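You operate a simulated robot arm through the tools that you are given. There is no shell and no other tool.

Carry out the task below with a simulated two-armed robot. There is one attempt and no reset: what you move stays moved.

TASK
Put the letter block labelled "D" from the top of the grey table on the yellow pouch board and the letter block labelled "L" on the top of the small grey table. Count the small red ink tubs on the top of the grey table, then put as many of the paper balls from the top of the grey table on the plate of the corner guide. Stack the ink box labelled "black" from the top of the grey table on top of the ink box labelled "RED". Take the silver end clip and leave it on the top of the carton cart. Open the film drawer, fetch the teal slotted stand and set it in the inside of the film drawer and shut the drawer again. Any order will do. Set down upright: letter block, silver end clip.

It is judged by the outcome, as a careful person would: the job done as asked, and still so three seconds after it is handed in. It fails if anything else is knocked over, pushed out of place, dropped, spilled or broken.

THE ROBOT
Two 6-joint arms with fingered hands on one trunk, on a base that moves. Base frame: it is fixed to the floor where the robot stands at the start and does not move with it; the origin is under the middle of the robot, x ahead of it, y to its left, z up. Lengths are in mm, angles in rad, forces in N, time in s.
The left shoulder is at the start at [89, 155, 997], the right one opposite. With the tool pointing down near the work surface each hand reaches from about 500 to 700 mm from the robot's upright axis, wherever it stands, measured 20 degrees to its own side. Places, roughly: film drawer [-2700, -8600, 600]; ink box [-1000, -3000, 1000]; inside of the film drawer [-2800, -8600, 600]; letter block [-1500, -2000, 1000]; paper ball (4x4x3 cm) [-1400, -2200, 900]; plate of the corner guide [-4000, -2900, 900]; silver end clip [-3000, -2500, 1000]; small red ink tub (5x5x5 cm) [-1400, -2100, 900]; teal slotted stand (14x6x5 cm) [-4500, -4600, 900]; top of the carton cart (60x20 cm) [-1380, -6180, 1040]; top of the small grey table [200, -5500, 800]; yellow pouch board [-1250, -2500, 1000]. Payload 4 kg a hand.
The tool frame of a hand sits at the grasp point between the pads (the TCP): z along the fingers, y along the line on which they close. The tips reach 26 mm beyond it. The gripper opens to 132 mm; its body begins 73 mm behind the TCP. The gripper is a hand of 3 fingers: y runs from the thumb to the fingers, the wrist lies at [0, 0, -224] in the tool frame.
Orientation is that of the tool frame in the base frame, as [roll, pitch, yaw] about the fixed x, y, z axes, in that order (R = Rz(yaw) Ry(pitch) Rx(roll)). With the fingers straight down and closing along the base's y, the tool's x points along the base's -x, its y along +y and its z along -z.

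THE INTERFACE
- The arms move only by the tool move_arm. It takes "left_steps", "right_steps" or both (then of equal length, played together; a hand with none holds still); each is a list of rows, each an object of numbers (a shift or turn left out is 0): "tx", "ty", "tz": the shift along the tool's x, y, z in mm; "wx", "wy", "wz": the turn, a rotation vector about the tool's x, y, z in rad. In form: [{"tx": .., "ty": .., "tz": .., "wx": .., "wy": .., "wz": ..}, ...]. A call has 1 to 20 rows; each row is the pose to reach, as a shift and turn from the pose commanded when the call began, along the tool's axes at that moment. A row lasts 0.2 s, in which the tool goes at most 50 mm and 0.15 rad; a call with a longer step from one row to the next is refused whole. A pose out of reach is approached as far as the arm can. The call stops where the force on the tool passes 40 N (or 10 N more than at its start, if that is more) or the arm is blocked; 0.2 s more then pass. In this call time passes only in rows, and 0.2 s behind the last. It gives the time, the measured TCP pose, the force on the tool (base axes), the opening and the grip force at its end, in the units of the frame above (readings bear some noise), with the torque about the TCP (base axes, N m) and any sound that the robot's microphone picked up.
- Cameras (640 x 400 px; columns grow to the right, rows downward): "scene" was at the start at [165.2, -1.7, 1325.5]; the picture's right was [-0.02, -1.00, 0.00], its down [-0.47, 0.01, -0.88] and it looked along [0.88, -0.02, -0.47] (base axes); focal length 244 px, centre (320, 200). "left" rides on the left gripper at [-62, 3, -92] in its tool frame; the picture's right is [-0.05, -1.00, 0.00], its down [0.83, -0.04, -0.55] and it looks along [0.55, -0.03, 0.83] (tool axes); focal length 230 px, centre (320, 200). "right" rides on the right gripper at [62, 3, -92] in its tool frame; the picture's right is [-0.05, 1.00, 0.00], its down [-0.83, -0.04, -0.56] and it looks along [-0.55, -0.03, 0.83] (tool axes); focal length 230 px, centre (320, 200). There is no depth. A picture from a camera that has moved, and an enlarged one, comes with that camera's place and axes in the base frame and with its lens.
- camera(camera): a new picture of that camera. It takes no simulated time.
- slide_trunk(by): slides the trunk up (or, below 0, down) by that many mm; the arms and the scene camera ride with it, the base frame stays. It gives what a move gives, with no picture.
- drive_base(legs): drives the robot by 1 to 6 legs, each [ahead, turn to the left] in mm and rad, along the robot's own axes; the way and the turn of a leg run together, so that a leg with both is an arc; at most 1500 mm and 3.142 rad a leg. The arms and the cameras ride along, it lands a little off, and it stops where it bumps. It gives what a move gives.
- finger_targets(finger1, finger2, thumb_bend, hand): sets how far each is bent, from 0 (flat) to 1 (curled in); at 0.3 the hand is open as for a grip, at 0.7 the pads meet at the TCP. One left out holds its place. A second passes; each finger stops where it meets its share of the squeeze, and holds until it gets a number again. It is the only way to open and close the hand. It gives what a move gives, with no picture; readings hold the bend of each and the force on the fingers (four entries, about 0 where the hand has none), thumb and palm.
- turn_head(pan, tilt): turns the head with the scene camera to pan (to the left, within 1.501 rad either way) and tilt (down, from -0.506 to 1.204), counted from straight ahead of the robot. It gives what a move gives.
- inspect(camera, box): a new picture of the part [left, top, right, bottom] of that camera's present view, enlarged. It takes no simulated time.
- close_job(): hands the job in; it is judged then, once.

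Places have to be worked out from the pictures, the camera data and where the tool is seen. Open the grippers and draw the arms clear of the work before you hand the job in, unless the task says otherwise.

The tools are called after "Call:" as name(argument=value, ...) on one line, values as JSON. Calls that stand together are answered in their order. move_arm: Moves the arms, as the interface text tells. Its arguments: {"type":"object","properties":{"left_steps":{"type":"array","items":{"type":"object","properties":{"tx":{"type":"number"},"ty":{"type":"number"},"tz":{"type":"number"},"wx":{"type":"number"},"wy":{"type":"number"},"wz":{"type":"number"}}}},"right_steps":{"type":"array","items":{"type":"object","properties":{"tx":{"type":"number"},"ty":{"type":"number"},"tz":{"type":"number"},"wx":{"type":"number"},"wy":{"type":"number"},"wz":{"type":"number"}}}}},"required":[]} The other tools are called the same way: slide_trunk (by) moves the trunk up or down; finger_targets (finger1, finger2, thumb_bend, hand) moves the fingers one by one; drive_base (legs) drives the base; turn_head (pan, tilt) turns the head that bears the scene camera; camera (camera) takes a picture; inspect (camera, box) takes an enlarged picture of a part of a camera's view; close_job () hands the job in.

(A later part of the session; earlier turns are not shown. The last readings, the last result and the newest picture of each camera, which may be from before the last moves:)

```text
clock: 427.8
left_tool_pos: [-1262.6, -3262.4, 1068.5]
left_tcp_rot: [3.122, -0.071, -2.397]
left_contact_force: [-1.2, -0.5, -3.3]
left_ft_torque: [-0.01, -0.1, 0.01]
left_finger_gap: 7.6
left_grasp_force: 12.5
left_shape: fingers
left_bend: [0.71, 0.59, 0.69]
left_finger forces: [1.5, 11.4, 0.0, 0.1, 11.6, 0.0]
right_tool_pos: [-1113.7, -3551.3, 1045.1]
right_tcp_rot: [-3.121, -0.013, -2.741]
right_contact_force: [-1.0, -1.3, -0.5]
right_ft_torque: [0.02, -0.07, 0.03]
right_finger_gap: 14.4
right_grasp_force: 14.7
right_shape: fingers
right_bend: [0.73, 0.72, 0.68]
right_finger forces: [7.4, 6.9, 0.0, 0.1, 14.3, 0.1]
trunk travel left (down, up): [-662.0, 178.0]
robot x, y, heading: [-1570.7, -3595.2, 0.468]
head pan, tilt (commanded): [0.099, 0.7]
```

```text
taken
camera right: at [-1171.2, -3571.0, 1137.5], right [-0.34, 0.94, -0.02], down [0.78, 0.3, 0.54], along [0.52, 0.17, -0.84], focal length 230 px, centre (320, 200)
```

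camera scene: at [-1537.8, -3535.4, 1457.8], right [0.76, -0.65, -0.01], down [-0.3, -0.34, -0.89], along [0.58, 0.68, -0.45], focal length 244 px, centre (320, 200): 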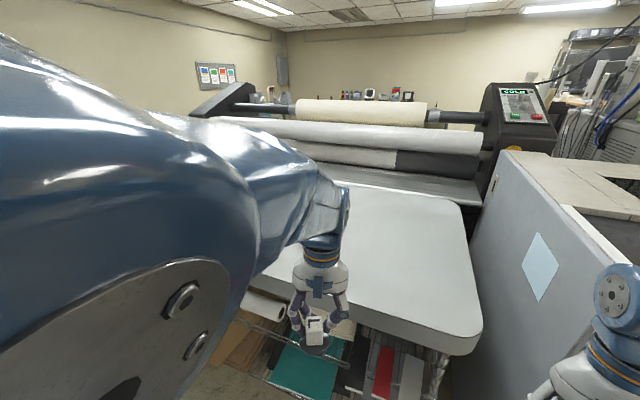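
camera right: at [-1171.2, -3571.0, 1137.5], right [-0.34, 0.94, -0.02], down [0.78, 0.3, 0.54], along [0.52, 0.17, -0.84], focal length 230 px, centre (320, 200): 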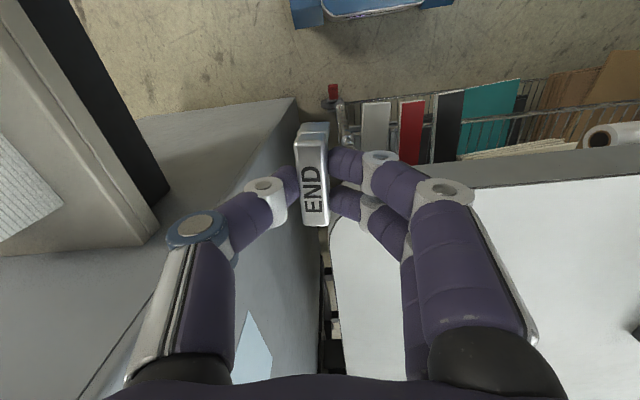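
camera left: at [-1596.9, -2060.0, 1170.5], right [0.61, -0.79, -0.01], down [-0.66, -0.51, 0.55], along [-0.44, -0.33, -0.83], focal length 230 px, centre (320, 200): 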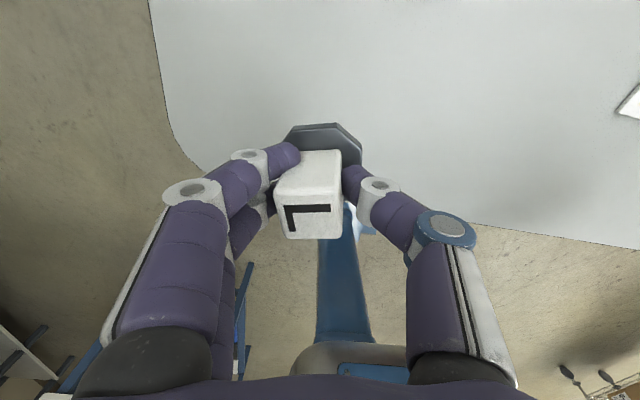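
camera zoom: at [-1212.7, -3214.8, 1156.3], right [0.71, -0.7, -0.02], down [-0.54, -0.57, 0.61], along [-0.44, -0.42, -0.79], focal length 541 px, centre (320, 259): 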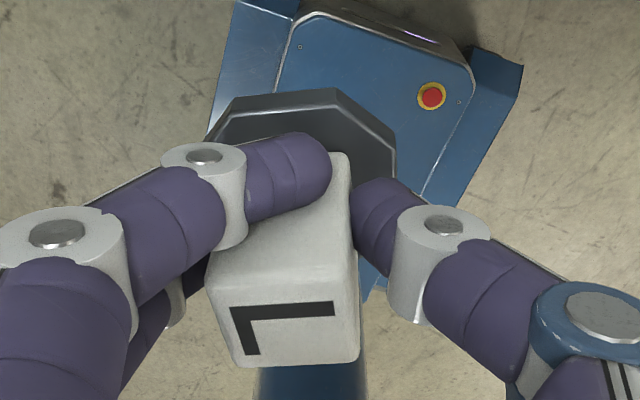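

The right hand is just above the gap between table and cabinet, untouched. Now I extend the left arm forward over the table's free end, slowly.

Call:
move_arm(left_steps=[{"tx": -10, "ty": -3}, {"tx": -21, "ty": -6, "wy": -0.005}, {"tx": -33, "ty": -9, "wy": -0.01}, {"tx": -45, "ty": -12, "wy": -0.015}, {"tx": -57, "ty": -15, "wy": -0.02}, {"tx": -69, "ty": -18, "wy": -0.026}, {"tx": -81, "ty": -22, "wy": -0.032}, {"tx": -93, "ty": -25, "wy": -0.038}, {"tx": -105, "ty": -28, "wy": -0.044}, {"tx": -117, "ty": -31, "wy": -0.05}, {"tx": -129, "ty": -35, "wy": -0.056}, {"tx": -141, "ty": -38, "wy": -0.062}, {"tx": -153, "ty": -41, "wy": -0.068}, {"tx": -165, "ty": -45, "wx": 0.01, "wy": -0.071}, {"tx": -177, "ty": -48, "wx": 0.015, "wy": -0.071}, {"tx": -188, "ty": -51, "wx": 0.02, "wy": -0.071}, {"tx": -197, "ty": -53, "wx": 0.02, "wy": -0.071}])

Call:
camera(camera="left")

Call:
camera(camera="scene")

```text
clock: 431.4
left_tool_pos: [-1086.3, -3170.1, 1059.0]
left_tcp_rot: [-3.138, 0.007, -2.394]
left_contact_force: [0.6, 0.6, -4.5]
left_ft_torque: [0.0, -0.05, 0.0]
left_finger_gap: 6.8
left_grasp_force: 11.6
left_shape: fingers
left_bend: [0.71, 0.58, 0.69]
left_finger forces: [0.5, 11.2, 0.0, 0.0, 11.1, 0.0]
right_tool_pos: [-1128.1, -3559.4, 1022.5]
right_tcp_rot: [-3.118, -0.079, -2.744]
right_contact_force: [0.1, 0.4, -0.2]
right_ft_torque: [-0.01, 0.01, -0.01]
right_finger_gap: 14.4
right_grasp_force: 14.9
right_shape: fingers
right_bend: [0.73, 0.73, 0.68]
right_finger forces: [7.3, 7.0, 0.1, 0.0, 14.2, 0.0]
trunk travel left (down, up): [-662.0, 178.0]
robot x, y, heading: [-1577.5, -3597.4, 0.477]
head pan, tilt (commanded): [0.099, 0.7]
```

```text
taken
camera left: at [-1043.6, -3127.1, 1152.0], right [0.72, -0.7, 0.0], down [-0.58, -0.6, 0.55], along [-0.38, -0.39, -0.84], focal length 230 px, centre (320, 200)
```

left: 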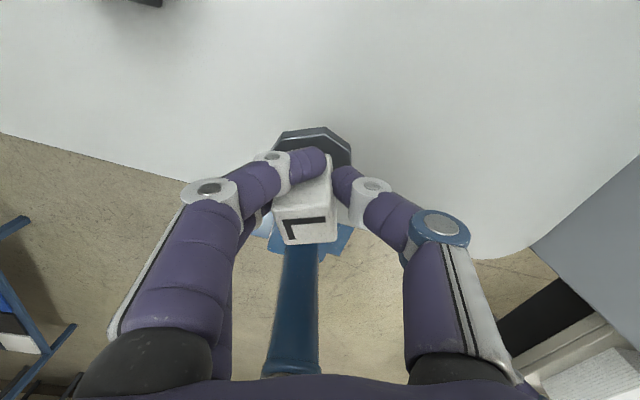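

```text
taken
camera scene: at [-1432.9, -3510.9, 1435.7], right [0.54, -0.84, 0.0], down [-0.55, -0.36, -0.75], along [0.63, 0.41, -0.66], focal length 244 px, centre (320, 200)
```

scene: 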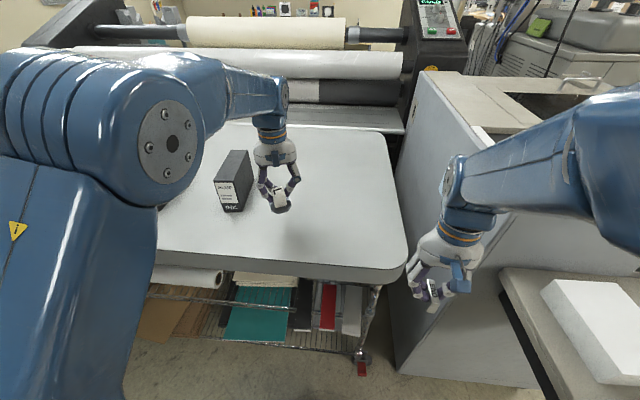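

The head moved free and the block is over the table's free end, next to BLUE but clear of it. I lower it now.

Call:
move_arm(left_steps=[{"tz": 10}, {"tz": 21}, {"tz": 32}, {"tz": 43}, {"tz": 54}, {"tz": 64}, {"tz": 72}])

Call:
move_arm(left_steps=[{"tz": 4}, {"tz": 8}, {"tz": 12}])

```text
clock: 433.0
left_tool_pos: [-1088.4, -3173.2, 986.6]
left_tcp_rot: [-3.14, 0.007, -2.396]
left_contact_force: [0.2, -0.3, -4.8]
left_ft_torque: [-0.02, -0.05, 0.02]
left_finger_gap: 6.8
left_grasp_force: 11.7
left_shape: fingers
left_bend: [0.71, 0.58, 0.69]
left_finger forces: [0.5, 11.2, 0.0, 0.0, 11.0, 0.0]
right_tool_pos: [-1128.2, -3560.0, 1024.6]
right_tcp_rot: [-3.117, -0.081, -2.743]
right_contact_force: [0.1, 0.3, -0.8]
right_ft_torque: [-0.02, 0.0, 0.0]
right_finger_gap: 14.2
right_grasp_force: 14.3
right_shape: fingers
right_bend: [0.73, 0.73, 0.68]
right_finger forces: [7.4, 7.1, 0.1, 0.0, 14.3, 0.0]
trunk travel left (down, up): [-662.0, 178.0]
robot x, y, heading: [-1576.4, -3597.4, 0.473]
head pan, tilt (commanded): [0.099, 0.7]
```

```text
clock: 433.8
left_tool_pos: [-1088.4, -3170.5, 975.3]
left_tcp_rot: [-3.14, 0.009, -2.397]
left_contact_force: [-0.1, 0.6, -2.1]
left_ft_torque: [-0.02, 0.0, 0.0]
left_finger_gap: 6.8
left_grasp_force: 12.0
left_shape: fingers
left_bend: [0.71, 0.59, 0.69]
left_finger forces: [0.6, 11.3, 0.1, 0.1, 11.3, 0.0]
right_tool_pos: [-1128.1, -3560.1, 1022.1]
right_tcp_rot: [-3.116, -0.079, -2.744]
right_contact_force: [-1.2, 0.4, 0.2]
right_ft_torque: [-0.01, 0.02, 0.01]
right_finger_gap: 14.4
right_grasp_force: 14.3
right_shape: fingers
right_bend: [0.73, 0.73, 0.68]
right_finger forces: [7.2, 7.0, 0.1, 0.0, 14.3, 0.0]
trunk travel left (down, up): [-662.0, 178.0]
robot x, y, heading: [-1573.4, -3593.8, 0.471]
head pan, tilt (commanded): [0.099, 0.7]
```

Beginning contact (−4.8 → −2.1 N). A few more millimetres.

Call:
move_arm(left_steps=[{"tz": 3}, {"tz": 5}])

Call:
finger_targets(hand="left", finger1=0.55, finger2=0.52, thumb_bend=0.6)

Call:
finger_targets(hand="left", finger1=0.42, finger2=0.42, thumb_bend=0.42)

Call:
camera(camera="left")

```text
clock: 434.4
left_tool_pos: [-1089.5, -3171.4, 971.8]
left_tcp_rot: [-3.14, 0.01, -2.396]
left_contact_force: [2.1, 1.1, 3.7]
left_ft_torque: [0.08, 0.13, -0.05]
left_finger_gap: 7.4
left_grasp_force: 13.5
left_shape: fingers
left_bend: [0.71, 0.59, 0.69]
left_finger forces: [1.1, 12.8, 0.1, 0.0, 13.2, 0.1]
right_tool_pos: [-1128.1, -3560.5, 1022.2]
right_tcp_rot: [-3.116, -0.082, -2.744]
right_contact_force: [0.6, 0.0, 1.1]
right_ft_torque: [0.0, 0.01, 0.01]
right_finger_gap: 14.3
right_grasp_force: 14.1
right_shape: fingers
right_bend: [0.73, 0.73, 0.68]
right_finger forces: [7.4, 7.0, 0.0, 0.0, 14.3, 0.0]
trunk travel left (down, up): [-662.0, 178.0]
robot x, y, heading: [-1572.7, -3597.7, 0.474]
head pan, tilt (commanded): [0.099, 0.7]
```

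```text
clock: 435.4
left_tool_pos: [-1090.6, -3172.6, 969.0]
left_tcp_rot: [-3.14, 0.009, -2.398]
left_contact_force: [0.3, 0.1, -0.7]
left_ft_torque: [0.02, -0.01, -0.01]
left_finger_gap: 42.2
left_grasp_force: 0.1
left_shape: fingers
left_bend: [0.55, 0.52, 0.6]
left_finger forces: [0.1, 0.0, 0.1, 0.1, 0.0, 0.1]
right_tool_pos: [-1128.9, -3559.3, 1024.3]
right_tcp_rot: [-3.117, -0.08, -2.744]
right_contact_force: [-0.4, 0.1, -0.2]
right_ft_torque: [-0.02, 0.0, -0.02]
right_finger_gap: 14.5
right_grasp_force: 13.8
right_shape: fingers
right_bend: [0.73, 0.73, 0.68]
right_finger forces: [7.3, 7.0, 0.1, 0.1, 14.3, 0.0]
trunk travel left (down, up): [-662.0, 178.0]
robot x, y, heading: [-1574.3, -3599.8, 0.474]
head pan, tilt (commanded): [0.099, 0.7]
```

```text
clock: 436.4
left_tool_pos: [-1089.4, -3171.8, 969.5]
left_tcp_rot: [3.141, 0.011, -2.396]
left_contact_force: [0.7, 0.2, -0.5]
left_ft_torque: [-0.01, -0.03, -0.01]
left_finger_gap: 94.0
left_grasp_force: 0.0
left_shape: fingers
left_bend: [0.42, 0.42, 0.42]
left_finger forces: [0.0, 0.1, 0.0, 0.0, 0.0, 0.0]
right_tool_pos: [-1127.6, -3559.8, 1024.3]
right_tcp_rot: [-3.118, -0.081, -2.743]
right_contact_force: [-0.1, 0.5, -0.8]
right_ft_torque: [-0.03, 0.0, 0.01]
right_finger_gap: 14.4
right_grasp_force: 14.0
right_shape: fingers
right_bend: [0.73, 0.73, 0.68]
right_finger forces: [7.3, 7.0, 0.0, 0.0, 14.2, 0.0]
trunk travel left (down, up): [-662.0, 178.0]
robot x, y, heading: [-1572.1, -3594.0, 0.477]
head pan, tilt (commanded): [0.099, 0.7]
```

```text
taken
camera left: at [-1047.2, -3128.7, 1063.0], right [0.72, -0.7, 0.0], down [-0.58, -0.6, 0.55], along [-0.38, -0.39, -0.84], focal length 230 px, centre (320, 200)
```

left: 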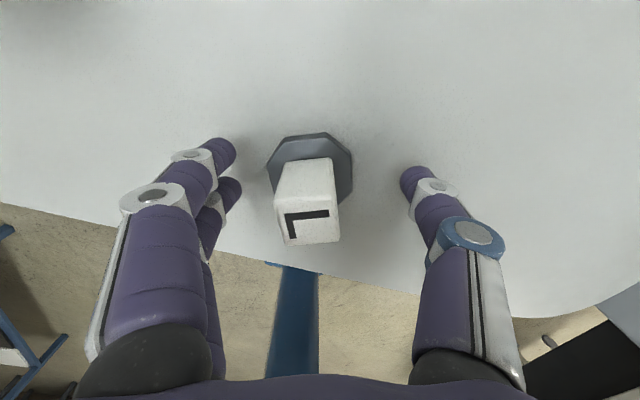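

L stands safely. For a twist-proof hold I rotate the hand ~0.69 rad so that the two fingers cradle one corner of the block (V-grip) with the thumb on the opposite corner.

Call:
move_arm(left_steps=[{"tx": 0.6, "ty": 0.4, "wz": 0.1}, {"tx": 1.2, "ty": 0.8, "wz": 0.2}, {"tx": 1.8, "ty": 1.2, "wz": 0.3}, {"tx": 2.3, "ty": 1.6, "wz": 0.4}, {"tx": 2.8, "ty": 2.0, "wz": 0.5}, {"tx": 3.2, "ty": 2.2, "wz": 0.6}, {"tx": 3.4, "ty": 2.4, "tz": 1, "wz": 0.685}])

Call:
inspect(camera="left", box=[220, 90, 420, 260])

```text
clock: 438.0
left_tool_pos: [-1092.1, -3172.3, 969.1]
left_tcp_rot: [3.139, 0.009, -3.083]
left_contact_force: [0.8, 0.8, -0.3]
left_ft_torque: [-0.03, -0.01, -0.01]
left_finger_gap: 94.1
left_grasp_force: 0.1
left_shape: fingers
left_bend: [0.42, 0.42, 0.42]
left_finger forces: [0.0, 0.0, 0.0, 0.0, 0.1, 0.1]
right_tool_pos: [-1127.3, -3559.9, 1022.9]
right_tcp_rot: [-3.117, -0.08, -2.742]
right_contact_force: [-0.1, -0.3, -0.2]
right_ft_torque: [0.02, 0.0, 0.01]
right_finger_gap: 14.2
right_grasp_force: 14.1
right_shape: fingers
right_bend: [0.73, 0.73, 0.68]
right_finger forces: [7.4, 6.9, 0.0, 0.1, 14.3, 0.0]
trunk travel left (down, up): [-662.0, 178.0]
robot x, y, heading: [-1573.3, -3595.6, 0.472]
head pan, tilt (commanded): [0.099, 0.7]
```

```text
2.35 times, centred on (320, 175) of left
camera zoom: at [-1032.2, -3165.9, 1062.0], right [0.11, -0.99, 0.0], down [-0.83, -0.09, 0.55], along [-0.55, -0.06, -0.84], focal length 541 px, centre (320, 259)
```

zoom: 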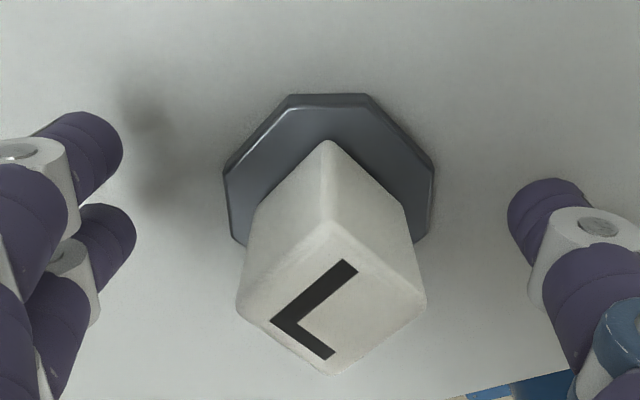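

The corner points right between the two fingers. I fine-centre by 2 mm and close.

Call:
move_arm(left_steps=[{"tx": 2, "ty": -2.5, "tz": 1.5}])

Call:
finger_targets(hand="left", finger1=0.58, finger2=0.58, thumb_bend=0.58)

Call:
finger_targets(hand="left", finger1=0.75, finger2=0.75, thumb_bend=0.75)

Call:
inspect(camera="left", box=[220, 90, 420, 260])

```text
clock: 438.4
left_tool_pos: [-1093.5, -3174.1, 968.0]
left_tcp_rot: [3.138, 0.007, -3.082]
left_contact_force: [-0.4, -0.2, -1.0]
left_ft_torque: [-0.01, -0.02, 0.01]
left_finger_gap: 94.1
left_grasp_force: 0.0
left_shape: fingers
left_bend: [0.42, 0.42, 0.42]
left_finger forces: [0.0, 0.0, 0.1, 0.0, 0.1, 0.0]
right_tool_pos: [-1128.2, -3560.3, 1022.6]
right_tcp_rot: [-3.118, -0.081, -2.742]
right_contact_force: [-0.5, -1.0, -0.9]
right_ft_torque: [-0.02, 0.01, 0.01]
right_finger_gap: 14.4
right_grasp_force: 14.4
right_shape: fingers
right_bend: [0.73, 0.73, 0.68]
right_finger forces: [7.3, 7.0, 0.1, 0.1, 14.3, 0.1]
trunk travel left (down, up): [-662.0, 178.0]
robot x, y, heading: [-1573.8, -3592.3, 0.472]
head pan, tilt (commanded): [0.099, 0.7]
```

```text
clock: 439.4
left_tool_pos: [-1094.4, -3175.8, 969.0]
left_tcp_rot: [3.138, 0.007, -3.081]
left_contact_force: [-0.8, -0.4, -0.2]
left_ft_torque: [0.05, -0.03, 0.0]
left_finger_gap: 45.2
left_grasp_force: 0.1
left_shape: fingers
left_bend: [0.57, 0.57, 0.57]
left_finger forces: [0.0, 0.0, 0.0, 0.0, 0.0, 0.0]
right_tool_pos: [-1129.2, -3560.8, 1023.7]
right_tcp_rot: [-3.116, -0.082, -2.744]
right_contact_force: [-0.8, 0.3, -1.2]
right_ft_torque: [0.0, 0.02, 0.01]
right_finger_gap: 14.4
right_grasp_force: 13.9
right_shape: fingers
right_bend: [0.73, 0.73, 0.68]
right_finger forces: [7.3, 7.0, 0.0, 0.0, 14.3, 0.0]
trunk travel left (down, up): [-662.0, 178.0]
robot x, y, heading: [-1573.7, -3597.5, 0.469]
head pan, tilt (commanded): [0.099, 0.7]
```

```text
clock: 440.4
left_tool_pos: [-1094.0, -3174.2, 967.8]
left_tcp_rot: [3.139, 0.005, -3.08]
left_contact_force: [-0.6, -0.5, 0.8]
left_ft_torque: [0.05, 0.08, 0.04]
left_finger_gap: 7.6
left_grasp_force: 11.0
left_shape: fingers
left_bend: [0.74, 0.59, 0.68]
left_finger forces: [2.2, 8.8, 0.1, 0.0, 9.8, 0.1]
right_tool_pos: [-1128.6, -3560.5, 1022.3]
right_tcp_rot: [-3.116, -0.079, -2.744]
right_contact_force: [0.4, 0.2, 0.8]
right_ft_torque: [0.02, -0.05, -0.02]
right_finger_gap: 14.6
right_grasp_force: 15.0
right_shape: fingers
right_bend: [0.73, 0.73, 0.68]
right_finger forces: [7.3, 7.0, 0.0, 0.0, 14.3, 0.0]
trunk travel left (down, up): [-662.0, 178.0]
robot x, y, heading: [-1572.4, -3595.3, 0.469]
head pan, tilt (commanded): [0.099, 0.7]
```

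```text
2.35 times, centred on (320, 175) of left
camera zoom: at [-1033.8, -3168.2, 1060.5], right [0.11, -0.99, 0.0], down [-0.83, -0.1, 0.55], along [-0.55, -0.06, -0.84], focal length 541 px, centre (320, 259)
```

zoom: 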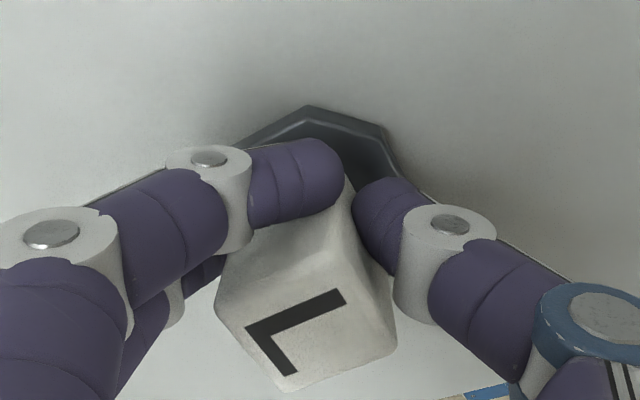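

The V-grip slid round as well, so that's no better. I release and go back to the flat grip that matched D, but with the front finger squeezing more than the rear one to counter the twist, and I'll use only very short legs.

Call:
finger_targets(hand="left", finger1=0.55, finger2=0.52, thumb_bend=0.58)

Call:
finger_targets(hand="left", finger1=0.42, finger2=0.42, thumb_bend=0.42)

Call:
inspect(camera="left", box=[220, 90, 420, 260])

```text
clock: 441.4
left_tool_pos: [-1094.8, -3174.8, 968.9]
left_tcp_rot: [3.138, 0.007, -3.08]
left_contact_force: [0.0, 1.1, 0.6]
left_ft_torque: [0.01, -0.05, -0.02]
left_finger_gap: 47.0
left_grasp_force: 0.1
left_shape: fingers
left_bend: [0.55, 0.52, 0.57]
left_finger forces: [0.1, 0.0, 0.0, 0.1, 0.1, 0.0]
right_tool_pos: [-1128.4, -3559.7, 1024.3]
right_tcp_rot: [-3.119, -0.081, -2.743]
right_contact_force: [0.5, 0.4, 0.3]
right_ft_torque: [0.01, 0.01, -0.02]
right_finger_gap: 14.5
right_grasp_force: 14.3
right_shape: fingers
right_bend: [0.73, 0.73, 0.68]
right_finger forces: [7.3, 7.0, 0.0, 0.1, 14.3, 0.0]
trunk travel left (down, up): [-662.0, 178.0]
robot x, y, heading: [-1574.6, -3594.4, 0.476]
head pan, tilt (commanded): [0.099, 0.7]
```

```text
clock: 442.4
left_tool_pos: [-1094.9, -3174.4, 968.3]
left_tcp_rot: [3.139, 0.007, -3.08]
left_contact_force: [-0.4, 0.4, -0.9]
left_ft_torque: [0.01, 0.0, 0.01]
left_finger_gap: 94.4
left_grasp_force: 0.0
left_shape: fingers
left_bend: [0.42, 0.42, 0.42]
left_finger forces: [0.0, 0.0, 0.0, 0.0, 0.1, 0.0]
right_tool_pos: [-1128.6, -3559.9, 1024.6]
right_tcp_rot: [-3.117, -0.08, -2.744]
right_contact_force: [-0.1, 0.5, -1.5]
right_ft_torque: [-0.02, 0.0, -0.02]
right_finger_gap: 14.5
right_grasp_force: 14.9
right_shape: fingers
right_bend: [0.73, 0.73, 0.68]
right_finger forces: [7.2, 7.0, 0.1, 0.0, 14.3, 0.0]
trunk travel left (down, up): [-662.0, 178.0]
robot x, y, heading: [-1572.2, -3592.7, 0.474]
head pan, tilt (commanded): [0.099, 0.7]
```

```text
2.35 times, centred on (320, 175) of left
camera zoom: at [-1033.8, -3168.3, 1060.7], right [0.11, -0.99, 0.0], down [-0.83, -0.1, 0.55], along [-0.55, -0.06, -0.84], focal length 541 px, centre (320, 259)
```

zoom: 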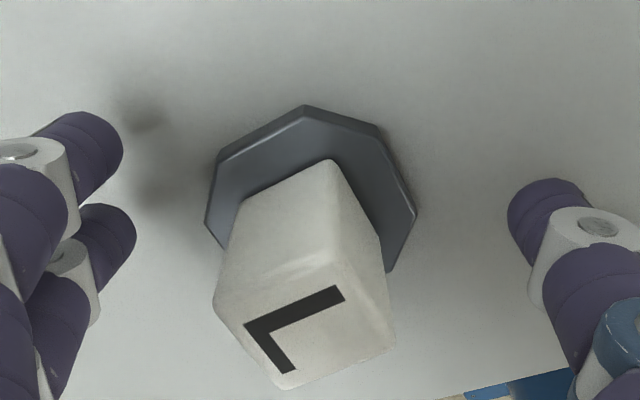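

The block sits (9.7,1.8) mm off and yawed ~0.42 rad relative to the hand. I rotate back and centre so the block's middle is exactly between the two fingers, and lower to z≈958.

Call:
move_arm(left_steps=[{"tx": 2, "ty": 0.3, "wz": -0.08}, {"tx": 4, "ty": 0.6, "wz": -0.16}, {"tx": 6, "ty": 0.9, "wz": -0.24}, {"tx": 8, "ty": 1.2, "wz": -0.32}, {"tx": 10, "ty": 1.6, "tz": 4, "wz": -0.42}, {"tx": 10.1, "ty": 1.6, "tz": 10, "wz": -0.42}])

Call:
inspect(camera="left", box=[220, 90, 420, 260])

```text
clock: 443.8
left_tool_pos: [-1104.5, -3174.2, 958.6]
left_tcp_rot: [3.14, 0.008, -2.659]
left_contact_force: [-1.0, 0.5, -1.2]
left_ft_torque: [-0.02, 0.0, 0.0]
left_finger_gap: 94.3
left_grasp_force: 0.1
left_shape: fingers
left_bend: [0.42, 0.42, 0.42]
left_finger forces: [0.0, 0.0, 0.0, 0.1, 0.0, 0.0]
right_tool_pos: [-1127.9, -3560.5, 1022.1]
right_tcp_rot: [-3.118, -0.081, -2.745]
right_contact_force: [-1.4, -0.2, 0.2]
right_ft_torque: [0.02, 0.0, -0.01]
right_finger_gap: 14.3
right_grasp_force: 14.2
right_shape: fingers
right_bend: [0.73, 0.73, 0.68]
right_finger forces: [7.2, 6.9, 0.1, 0.0, 14.3, 0.0]
trunk travel left (down, up): [-662.0, 178.0]
robot x, y, heading: [-1571.1, -3595.8, 0.47]
head pan, tilt (commanded): [0.099, 0.7]
```

```text
2.35 times, centred on (320, 175) of left
camera zoom: at [-1051.8, -3143.5, 1051.2], right [0.51, -0.86, 0.0], down [-0.72, -0.43, 0.55], along [-0.47, -0.28, -0.84], focal length 541 px, centre (320, 259)
```

zoom: 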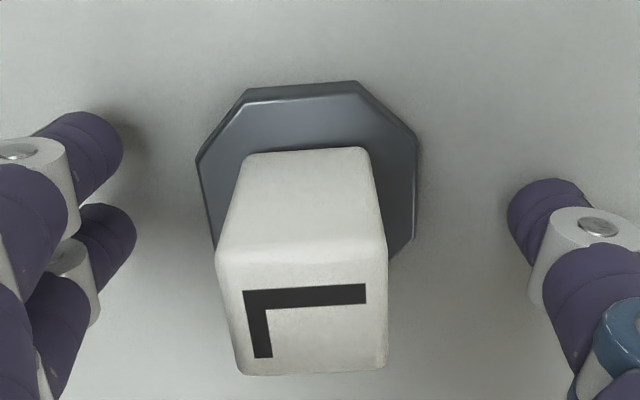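

Centre is now at x≈0; a last 0.08 rad yaw and 2 mm lateral correction, then I close: first all at 0.65, lift a little, then tighten.

Call:
move_arm(left_steps=[{"ty": 1.2, "wz": -0.04}, {"ty": 2.2, "wz": -0.08}])

Call:
finger_targets(hand="left", finger1=0.66, finger2=0.65, thumb_bend=0.66)

Call:
inspect(camera="left", box=[220, 90, 420, 260])

```text
clock: 444.4
left_tool_pos: [-1105.7, -3170.9, 957.8]
left_tcp_rot: [-3.141, 0.009, -2.582]
left_contact_force: [0.1, 0.6, -0.3]
left_ft_torque: [0.0, 0.01, 0.02]
left_finger_gap: 94.5
left_grasp_force: 0.0
left_shape: fingers
left_bend: [0.42, 0.42, 0.42]
left_finger forces: [0.1, 0.1, 0.1, 0.0, 0.1, 0.1]
right_tool_pos: [-1128.7, -3559.7, 1022.3]
right_tcp_rot: [-3.117, -0.079, -2.743]
right_contact_force: [-0.2, 0.8, -0.9]
right_ft_torque: [0.02, 0.02, -0.04]
right_finger_gap: 14.6
right_grasp_force: 14.2
right_shape: fingers
right_bend: [0.73, 0.73, 0.68]
right_finger forces: [7.3, 6.9, 0.1, 0.0, 14.3, 0.1]
trunk travel left (down, up): [-662.0, 178.0]
robot x, y, heading: [-1575.0, -3594.3, 0.474]
head pan, tilt (commanded): [0.099, 0.7]
```

```text
clock: 445.4
left_tool_pos: [-1106.5, -3171.8, 959.7]
left_tcp_rot: [-3.141, 0.012, -2.581]
left_contact_force: [2.5, 2.1, 14.1]
left_ft_torque: [0.16, 0.01, 0.0]
left_finger_gap: 35.5
left_grasp_force: 15.5
left_shape: fingers
left_bend: [0.61, 0.61, 0.63]
left_finger forces: [9.8, 9.9, 0.0, 0.0, 11.8, 0.0]
right_tool_pos: [-1128.3, -3559.4, 1024.9]
right_tcp_rot: [-3.118, -0.077, -2.744]
right_contact_force: [-0.5, 0.3, 0.1]
right_ft_torque: [-0.01, 0.06, -0.02]
right_finger_gap: 14.4
right_grasp_force: 14.4
right_shape: fingers
right_bend: [0.73, 0.73, 0.68]
right_finger forces: [7.3, 7.0, 0.0, 0.0, 14.3, 0.0]
trunk travel left (down, up): [-662.0, 178.0]
robot x, y, heading: [-1572.4, -3591.1, 0.474]
head pan, tilt (commanded): [0.099, 0.7]
```

```text
2.35 times, centred on (320, 175) of left
camera zoom: at [-1057.0, -3137.1, 1052.5], right [0.57, -0.82, 0.0], down [-0.69, -0.48, 0.55], along [-0.45, -0.31, -0.84], focal length 541 px, centre (320, 259)
```

zoom: 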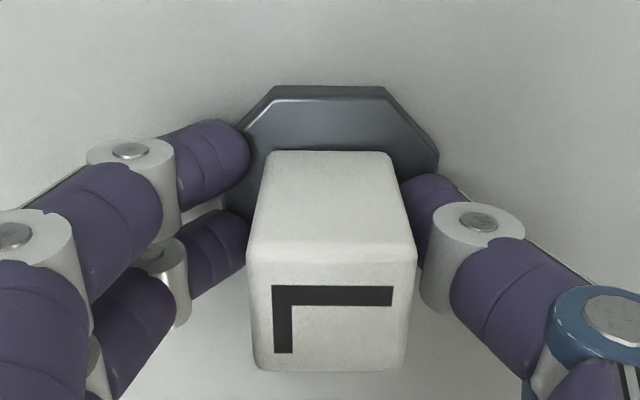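

Symmetric contact. I lift 16 mm and then tighten, giving finger 1 a slightly higher target than finger 2.

Call:
move_arm(left_steps=[{"tz": -4}, {"tz": -10}, {"tz": -16}])

Call:
finger_targets(hand="left", finger1=0.76, finger2=0.72, thumb_bend=0.76)

Call:
inspect(camera="left", box=[220, 90, 420, 260])

```text
clock: 446.2
left_tool_pos: [-1105.9, -3170.3, 971.6]
left_tcp_rot: [-3.142, 0.005, -2.582]
left_contact_force: [0.2, 0.3, -3.8]
left_ft_torque: [0.01, -0.03, 0.0]
left_finger_gap: 29.6
left_grasp_force: 4.9
left_shape: fingers
left_bend: [0.62, 0.62, 0.63]
left_finger forces: [2.7, 2.0, 0.0, 0.0, 4.7, 0.0]
right_tool_pos: [-1128.7, -3559.8, 1022.4]
right_tcp_rot: [-3.117, -0.08, -2.743]
right_contact_force: [0.2, 0.1, 0.0]
right_ft_torque: [-0.01, 0.0, 0.01]
right_finger_gap: 14.3
right_grasp_force: 14.2
right_shape: fingers
right_bend: [0.73, 0.73, 0.68]
right_finger forces: [7.2, 7.1, 0.0, 0.0, 14.3, 0.0]
trunk travel left (down, up): [-662.0, 178.0]
robot x, y, heading: [-1571.9, -3590.0, 0.47]
head pan, tilt (commanded): [0.099, 0.7]
```

```text
clock: 447.2
left_tool_pos: [-1104.8, -3169.4, 971.2]
left_tcp_rot: [3.142, 0.007, -2.581]
left_contact_force: [0.7, 0.0, -3.9]
left_ft_torque: [0.0, -0.02, 0.0]
left_finger_gap: 27.9
left_grasp_force: 17.0
left_shape: fingers
left_bend: [0.62, 0.62, 0.66]
left_finger forces: [9.1, 8.3, 0.0, 0.0, 17.0, 0.0]
right_tool_pos: [-1127.2, -3560.4, 1023.0]
right_tcp_rot: [-3.114, -0.081, -2.744]
right_contact_force: [0.0, 0.5, -0.8]
right_ft_torque: [0.05, 0.0, 0.03]
right_finger_gap: 14.1
right_grasp_force: 14.2
right_shape: fingers
right_bend: [0.73, 0.73, 0.68]
right_finger forces: [7.3, 7.0, 0.1, 0.1, 14.3, 0.0]
trunk travel left (down, up): [-662.0, 178.0]
robot x, y, heading: [-1570.5, -3594.6, 0.474]
head pan, tilt (commanded): [0.099, 0.7]
```

```text
2.35 times, centred on (320, 175) of left
camera zoom: at [-1056.2, -3135.2, 1065.3], right [0.57, -0.82, 0.0], down [-0.68, -0.48, 0.55], along [-0.45, -0.32, -0.84], focal length 541 px, centre (320, 259)
```

zoom: 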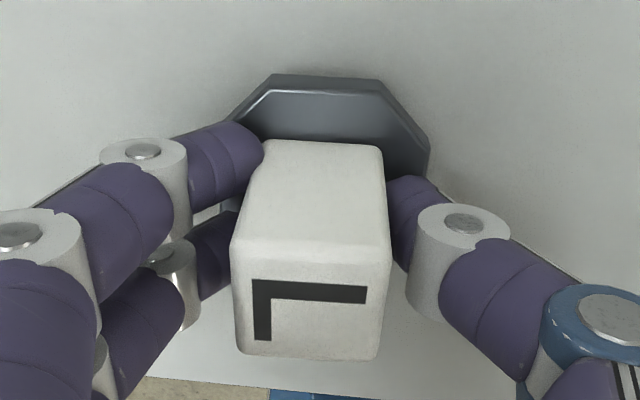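

Well seated. I raise the block to travel height and look around with the head for the small grey table.

Call:
move_arm(left_steps=[{"tz": -10}, {"tz": -20}, {"tz": -31}, {"tz": -42}, {"tz": -53}, {"tz": -64}, {"tz": -75}, {"tz": -86}, {"tz": -97}, {"tz": -106}])

Call:
drive_base(legs=[[-50, 0], [-55, 0], [-55, 0], [-55, 0]])

Call:
turn_head(pan=-0.9, tilt=0.35)

Call:
camera(camera="scene")

```text
clock: 449.4
left_tool_pos: [-1106.8, -3170.0, 1081.0]
left_tcp_rot: [-3.141, 0.006, -2.582]
left_contact_force: [-0.5, -0.7, -3.6]
left_ft_torque: [0.02, 0.02, 0.02]
left_finger_gap: 27.7
left_grasp_force: 17.2
left_shape: fingers
left_bend: [0.62, 0.62, 0.66]
left_finger forces: [9.0, 8.4, 0.0, 0.0, 17.1, 0.0]
right_tool_pos: [-1128.0, -3559.2, 1022.6]
right_tcp_rot: [-3.118, -0.081, -2.743]
right_contact_force: [-1.2, 0.7, -0.1]
right_ft_torque: [-0.02, 0.02, -0.01]
right_finger_gap: 14.3
right_grasp_force: 13.8
right_shape: fingers
right_bend: [0.73, 0.73, 0.68]
right_finger forces: [7.3, 7.0, 0.1, 0.0, 14.3, 0.0]
trunk travel left (down, up): [-662.0, 178.0]
robot x, y, heading: [-1571.5, -3593.8, 0.474]
head pan, tilt (commanded): [0.099, 0.7]
```

```text
clock: 451.9
left_tool_pos: [-1296.8, -3268.6, 1077.3]
left_tcp_rot: [-3.139, 0.003, -2.584]
left_contact_force: [-0.6, -0.1, -3.9]
left_ft_torque: [-0.02, -0.08, 0.02]
left_finger_gap: 28.0
left_grasp_force: 16.8
left_shape: fingers
left_bend: [0.62, 0.62, 0.66]
left_finger forces: [8.8, 8.2, 0.0, 0.1, 16.9, 0.0]
right_tool_pos: [-1313.6, -3652.9, 1045.4]
right_tcp_rot: [-3.123, -0.013, -2.742]
right_contact_force: [-0.8, -0.4, 0.0]
right_ft_torque: [0.0, -0.03, -0.01]
right_finger_gap: 14.1
right_grasp_force: 14.4
right_shape: fingers
right_bend: [0.73, 0.73, 0.68]
right_finger forces: [7.3, 7.0, 0.0, 0.0, 14.3, 0.0]
trunk travel left (down, up): [-662.0, 178.0]
robot x, y, heading: [-1767.9, -3693.4, 0.473]
head pan, tilt (commanded): [0.099, 0.7]
```

```text
clock: 453.2
left_tool_pos: [-1298.9, -3269.5, 1077.7]
left_tcp_rot: [3.141, 0.003, -2.581]
left_contact_force: [-0.2, 0.7, -4.2]
left_ft_torque: [-0.01, 0.02, 0.0]
left_finger_gap: 28.1
left_grasp_force: 17.2
left_shape: fingers
left_bend: [0.62, 0.62, 0.66]
left_finger forces: [8.9, 8.2, 0.0, 0.0, 17.0, 0.0]
right_tool_pos: [-1320.6, -3658.9, 1022.2]
right_tcp_rot: [-3.117, -0.083, -2.745]
right_contact_force: [-0.2, 0.1, -0.8]
right_ft_torque: [0.04, 0.03, 0.01]
right_finger_gap: 14.4
right_grasp_force: 14.6
right_shape: fingers
right_bend: [0.73, 0.73, 0.68]
right_finger forces: [7.3, 7.1, 0.0, 0.1, 14.4, 0.0]
trunk travel left (down, up): [-662.0, 178.0]
robot x, y, heading: [-1762.9, -3692.5, 0.475]
head pan, tilt (commanded): [-0.901, 0.351]
```

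```text
taken
camera scene: at [-1611.6, -3693.6, 1467.5], right [-0.41, -0.91, 0.02], down [-0.33, 0.13, -0.93], along [0.85, -0.39, -0.36], focal length 244 px, centre (320, 200)
```

scene: 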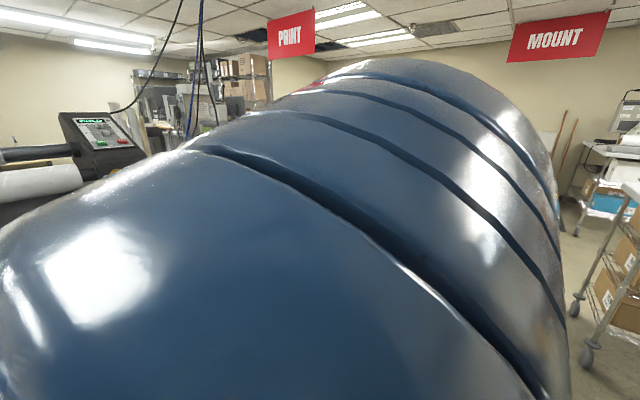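

The grip holds (28 mm). The right arm blocks the view, so I turn the base right with small legs and look ahead.

Call:
drive_base(legs=[[0, -0.25], [0, -0.25], [0, -0.25], [0, -0.25], [0, -0.25], [0, -0.25]])

Call:
turn_head(pan=0.0, tilt=0.35)

Call:
camera(camera="scene")

```text
clock: 459.1
left_tool_pos: [-1308.8, -4128.3, 1080.0]
left_tcp_rot: [-3.14, 0.005, 2.208]
left_contact_force: [-0.7, 0.3, -3.6]
left_ft_torque: [-0.03, -0.01, 0.01]
left_finger_gap: 27.7
left_grasp_force: 16.8
left_shape: fingers
left_bend: [0.62, 0.62, 0.67]
left_finger forces: [8.8, 8.3, 0.1, 0.1, 16.9, 0.0]
right_tool_pos: [-1693.5, -4144.2, 1033.4]
right_tcp_rot: [-3.118, -0.055, 2.045]
right_contact_force: [-0.4, 0.2, -0.6]
right_ft_torque: [0.03, -0.01, 0.0]
right_finger_gap: 14.4
right_grasp_force: 13.9
right_shape: fingers
right_bend: [0.73, 0.73, 0.68]
right_finger forces: [7.2, 7.0, 0.0, 0.1, 14.2, 0.1]
trunk travel left (down, up): [-662.0, 178.0]
robot x, y, heading: [-1756.3, -3689.3, -1.018]
head pan, tilt (commanded): [-0.901, 0.351]
```

```text
clock: 460.2
left_tool_pos: [-1319.2, -4111.5, 1089.6]
left_tcp_rot: [-3.141, 0.021, 2.209]
left_contact_force: [-0.8, 0.6, -4.2]
left_ft_torque: [0.01, 0.0, -0.02]
left_finger_gap: 28.2
left_grasp_force: 17.3
left_shape: fingers
left_bend: [0.62, 0.62, 0.67]
left_finger forces: [8.0, 8.4, 0.0, 0.0, 16.3, 0.0]
right_tool_pos: [-1707.5, -4124.8, 1016.1]
right_tcp_rot: [-3.114, -0.114, 2.041]
right_contact_force: [1.0, 1.0, 0.5]
right_ft_torque: [-0.01, 0.03, 0.02]
right_finger_gap: 14.5
right_grasp_force: 14.0
right_shape: fingers
right_bend: [0.73, 0.73, 0.68]
right_finger forces: [7.1, 7.0, 0.0, 0.0, 13.9, 0.0]
trunk travel left (down, up): [-662.0, 178.0]
robot x, y, heading: [-1755.9, -3689.3, -1.022]
head pan, tilt (commanded): [0.0, 0.351]
```

```text
taken
camera scene: at [-1667.8, -3834.4, 1466.9], right [-0.85, -0.52, 0.0], down [-0.19, 0.31, -0.93], along [0.49, -0.8, -0.36], focal length 244 px, centre (320, 200)
```

scene: 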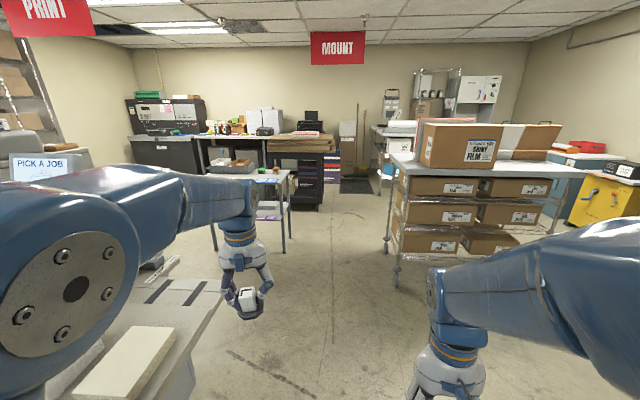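

There's the small grey table at the left-centre (near corner ≈(-170,-5670)), and the carton cart to the right. I zoom on both.

Call:
inspect(camera="scene", box=[180, 140, 320, 260])

Call:
inspect(camera="scene", box=[370, 100, 600, 290])

Call:
inspect(camera="left", box=[220, 90, 420, 260])

```text
3.33 times, centred on (250, 200) of scene
camera zoom: at [-1667.8, -3834.4, 1466.9], right [-0.85, -0.52, 0.0], down [-0.19, 0.31, -0.93], along [0.49, -0.8, -0.36], focal length 814 px, centre (553, 200)
```

zoom: 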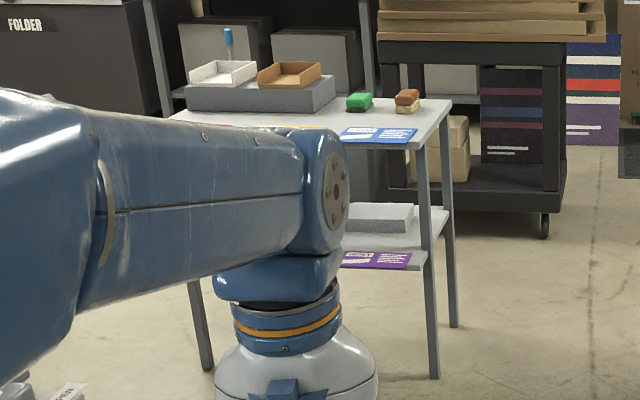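

```text
2.11 times, centred on (485, 195) of scene
camera zoom: at [-1667.8, -3834.4, 1466.9], right [-0.85, -0.52, 0.0], down [-0.19, 0.31, -0.93], along [0.49, -0.8, -0.36], focal length 514 px, centre (-27, 210)
```

zoom: 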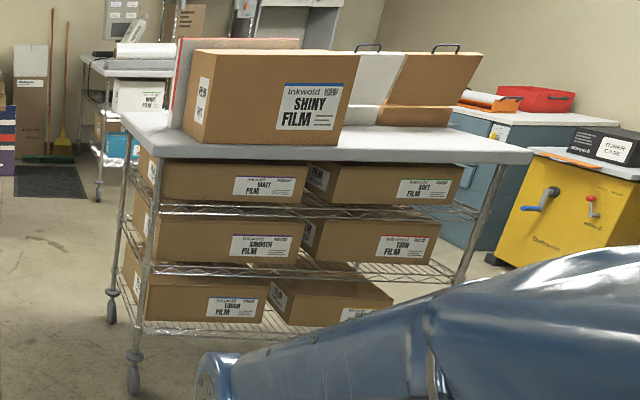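

```text
2.35 times, centred on (320, 175) of left
camera zoom: at [-1280.4, -4157.7, 1183.6], right [-0.77, -0.64, 0.0], down [-0.54, 0.65, 0.54], along [-0.34, 0.41, -0.84], focal length 541 px, centre (320, 259)
```

zoom: 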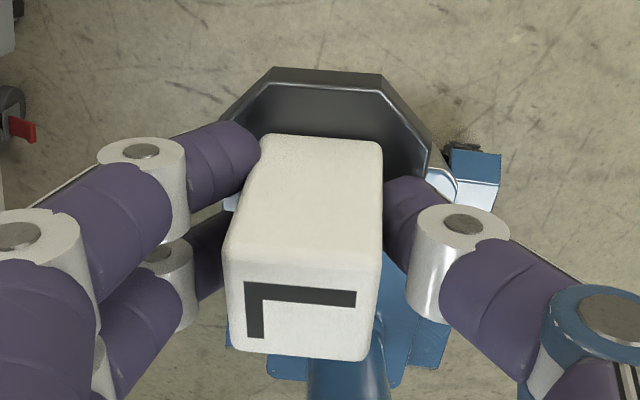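

L is still firmly seated. I head toward the small table in short 75 mm legs: first turn slightly to pass the printer bench with clearance.

Call:
drive_base(legs=[[0, -0.19], [60, 0], [75, 0], [75, 0], [75, 0], [75, 0]])

Call:
inspect(camera="left", box=[220, 90, 420, 260])

```text
clock: 464.6
left_tool_pos: [-1285.6, -4511.6, 1099.8]
left_tcp_rot: [-3.141, 0.037, 2.018]
left_contact_force: [-0.1, 0.5, -2.4]
left_ft_torque: [-0.04, -0.03, -0.02]
left_finger_gap: 28.2
left_grasp_force: 16.4
left_shape: fingers
left_bend: [0.62, 0.62, 0.67]
left_finger forces: [8.2, 8.3, 0.0, 0.0, 16.2, 0.1]
right_tool_pos: [-1665.2, -4461.9, 1030.4]
right_tcp_rot: [-3.12, -0.075, 1.852]
right_contact_force: [1.2, 0.4, -0.8]
right_ft_torque: [-0.08, -0.04, -0.03]
right_finger_gap: 14.3
right_grasp_force: 14.2
right_shape: fingers
right_bend: [0.73, 0.73, 0.68]
right_finger forces: [7.0, 7.1, 0.0, 0.0, 14.1, 0.0]
trunk travel left (down, up): [-662.0, 178.0]
robot x, y, heading: [-1630.7, -4028.4, -1.215]
head pan, tilt (commanded): [0.0, 0.351]
```

```text
2.35 times, centred on (320, 175) of left
camera zoom: at [-1258.2, -4562.9, 1193.5], right [-0.88, -0.48, 0.0], down [-0.4, 0.75, 0.52], along [-0.25, 0.46, -0.85], focal length 541 px, centre (320, 259)
```

zoom: 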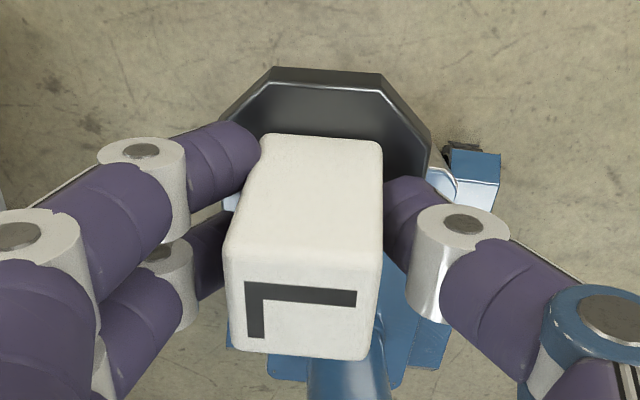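

No slip at all. I continue with 85 mm legs.

Call:
drive_base(legs=[[75, 0], [85, 0], [85, 0], [85, 0], [85, 0], [85, 0]])

Call:
turn_head(pan=0.5, tilt=0.4)

Call:
camera(camera="scene")

Call:
inspect(camera="left", box=[220, 90, 420, 260])

```text
clock: 469.0
left_tool_pos: [-1109.0, -4972.0, 1106.1]
left_tcp_rot: [-3.138, 0.051, 2.021]
left_contact_force: [-0.4, 0.5, -3.4]
left_ft_torque: [-0.02, -0.02, 0.0]
left_finger_gap: 28.0
left_grasp_force: 16.7
left_shape: fingers
left_bend: [0.62, 0.62, 0.67]
left_finger forces: [8.3, 8.4, 0.1, 0.0, 16.1, 0.0]
right_tool_pos: [-1490.3, -4919.6, 1016.0]
right_tcp_rot: [-3.116, -0.125, 1.856]
right_contact_force: [0.6, -0.5, 1.0]
right_ft_torque: [0.03, -0.03, 0.01]
right_finger_gap: 14.2
right_grasp_force: 13.8
right_shape: fingers
right_bend: [0.73, 0.73, 0.68]
right_finger forces: [7.0, 6.9, 0.0, 0.0, 14.0, 0.0]
trunk travel left (down, up): [-662.0, 178.0]
robot x, y, heading: [-1451.9, -4502.9, -1.203]
head pan, tilt (commanded): [0.0, 0.351]
```

```text
clock: 470.0
left_tool_pos: [-1109.5, -4965.9, 1110.1]
left_tcp_rot: [-3.139, 0.057, 2.024]
left_contact_force: [0.5, 0.1, -3.8]
left_ft_torque: [0.01, 0.02, 0.0]
left_finger_gap: 28.1
left_grasp_force: 17.3
left_shape: fingers
left_bend: [0.62, 0.62, 0.67]
left_finger forces: [8.3, 8.4, 0.0, 0.1, 16.4, 0.0]
right_tool_pos: [-1498.5, -4905.3, 997.5]
right_tcp_rot: [-3.11, -0.193, 1.854]
right_contact_force: [0.4, 0.5, 0.3]
right_ft_torque: [0.01, -0.02, 0.01]
right_finger_gap: 14.2
right_grasp_force: 14.1
right_shape: fingers
right_bend: [0.73, 0.73, 0.68]
right_finger forces: [6.9, 7.0, 0.1, 0.0, 14.0, 0.1]
trunk travel left (down, up): [-662.0, 178.0]
robot x, y, heading: [-1450.1, -4502.2, -1.206]
head pan, tilt (commanded): [0.499, 0.4]
```

```text
taken
camera scene: at [-1353.6, -4634.3, 1462.6], right [-0.65, -0.76, -0.01], down [-0.3, 0.27, -0.91], along [0.7, -0.59, -0.41], focal length 244 px, centre (320, 200)
```

scene: 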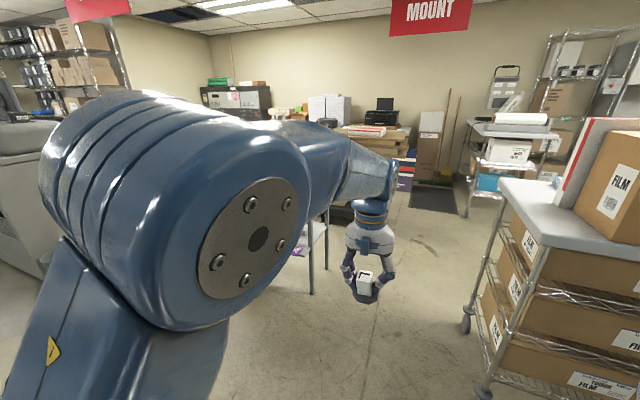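

```text
2.35 times, centred on (320, 175) of left
camera zoom: at [-1082.8, -5014.4, 1205.6], right [-0.88, -0.48, 0.01], down [-0.41, 0.76, 0.51], along [-0.25, 0.44, -0.86], focal length 541 px, centre (320, 259)
```

zoom: 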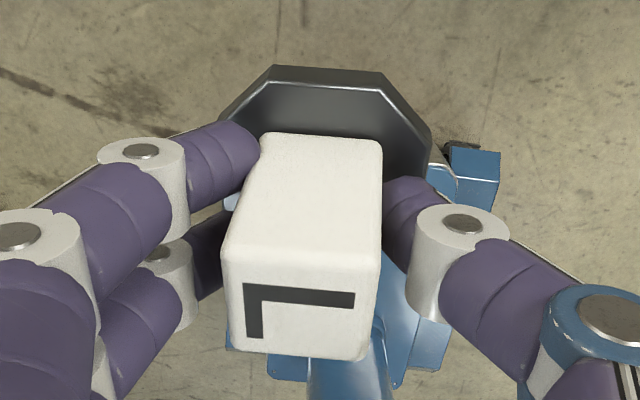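

L remains perfectly seated. The right hand has crept in and tilted, so I extend and level it before going on.

Call:
move_arm(right_steps=[{"tx": -8, "wy": -0.02}, {"tx": -16, "wy": -0.04}, {"tx": -25, "wy": -0.06}, {"tx": -34, "wy": -0.08}, {"tx": -44, "wy": -0.1}, {"tx": -54, "wy": -0.12}, {"tx": -64, "wy": -0.14}, {"tx": -75, "wy": -0.16}, {"tx": -86, "wy": -0.18}, {"tx": -98, "wy": -0.19}, {"tx": -110, "wy": -0.19}, {"tx": -120, "wy": -0.19}])

Call:
drive_base(legs=[[0, 0.2], [0, 0.2], [0, 0.2], [0, 0.17]])

Call:
turn_head(pan=0.0, tilt=0.5)

Call:
camera(camera="scene")

```text
clock: 472.6
left_tool_pos: [-1110.3, -4964.8, 1110.9]
left_tcp_rot: [-3.138, 0.057, 2.025]
left_contact_force: [-0.5, -0.7, -4.1]
left_ft_torque: [-0.01, 0.0, 0.01]
left_finger_gap: 28.3
left_grasp_force: 16.5
left_shape: fingers
left_bend: [0.62, 0.62, 0.67]
left_finger forces: [8.3, 8.5, 0.1, 0.0, 16.4, 0.0]
right_tool_pos: [-1461.1, -5027.4, 1003.8]
right_tcp_rot: [-3.117, 0.071, 1.858]
right_contact_force: [0.1, 0.3, -0.2]
right_ft_torque: [0.0, 0.01, -0.01]
right_finger_gap: 14.7
right_grasp_force: 14.1
right_shape: fingers
right_bend: [0.73, 0.73, 0.68]
right_finger forces: [7.0, 7.0, 0.1, 0.1, 13.9, 0.2]
right hand out of reach, approached as far as the arm can: row 1, 2
trunk travel left (down, up): [-662.0, 178.0]
robot x, y, heading: [-1448.4, -4499.0, -1.207]
head pan, tilt (commanded): [0.499, 0.4]
```

```text
clock: 476.0
left_tool_pos: [-885.6, -4602.7, 1108.2]
left_tcp_rot: [-3.137, 0.058, 2.781]
left_contact_force: [0.5, 0.6, -4.1]
left_ft_torque: [-0.02, 0.0, -0.02]
left_finger_gap: 28.0
left_grasp_force: 16.2
left_shape: fingers
left_bend: [0.62, 0.62, 0.67]
left_finger forces: [8.3, 8.4, 0.0, 0.1, 16.4, 0.0]
right_tool_pos: [-1096.6, -4891.3, 1003.5]
right_tcp_rot: [-3.116, 0.071, 2.613]
right_contact_force: [0.3, -0.1, -0.6]
right_ft_torque: [0.02, -0.03, 0.0]
right_finger_gap: 14.2
right_grasp_force: 14.2
right_shape: fingers
right_bend: [0.73, 0.73, 0.68]
right_finger forces: [7.0, 6.9, 0.0, 0.0, 13.9, 0.0]
trunk travel left (down, up): [-662.0, 178.0]
robot x, y, heading: [-1454.1, -4501.3, -0.447]
head pan, tilt (commanded): [0.499, 0.4]
```

```text
clock: 476.9
left_tool_pos: [-905.4, -4595.7, 1120.8]
left_tcp_rot: [-3.137, 0.076, 2.783]
left_contact_force: [0.5, 0.3, -4.4]
left_ft_torque: [0.02, 0.0, -0.01]
left_finger_gap: 28.0
left_grasp_force: 16.4
left_shape: fingers
left_bend: [0.62, 0.62, 0.67]
left_finger forces: [8.3, 8.2, 0.1, 0.0, 16.3, 0.1]
right_tool_pos: [-1115.6, -4884.4, 1011.6]
right_tcp_rot: [-3.117, 0.091, 2.615]
right_contact_force: [0.0, -0.4, 0.1]
right_ft_torque: [-0.01, -0.02, -0.01]
right_finger_gap: 14.4
right_grasp_force: 13.9
right_shape: fingers
right_bend: [0.73, 0.73, 0.68]
right_finger forces: [7.0, 7.0, 0.0, 0.1, 14.0, 0.0]
trunk travel left (down, up): [-662.0, 178.0]
robot x, y, heading: [-1456.1, -4502.9, -0.449]
head pan, tilt (commanded): [0.0, 0.499]
```

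```text
taken
camera scene: at [-1304.4, -4576.5, 1453.6], right [-0.43, -0.9, 0.0], down [-0.45, 0.21, -0.87], along [0.78, -0.38, -0.49], focal length 244 px, centre (320, 200)
```

scene: 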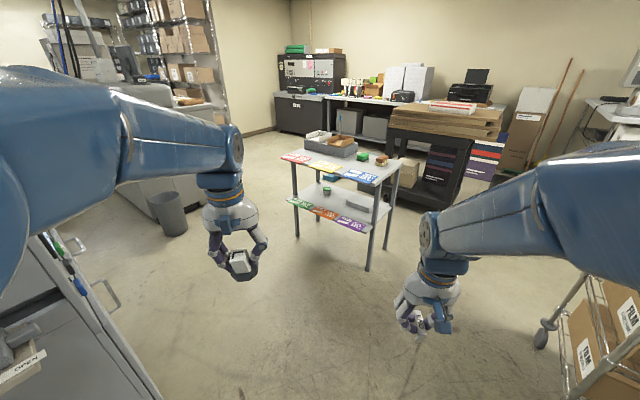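

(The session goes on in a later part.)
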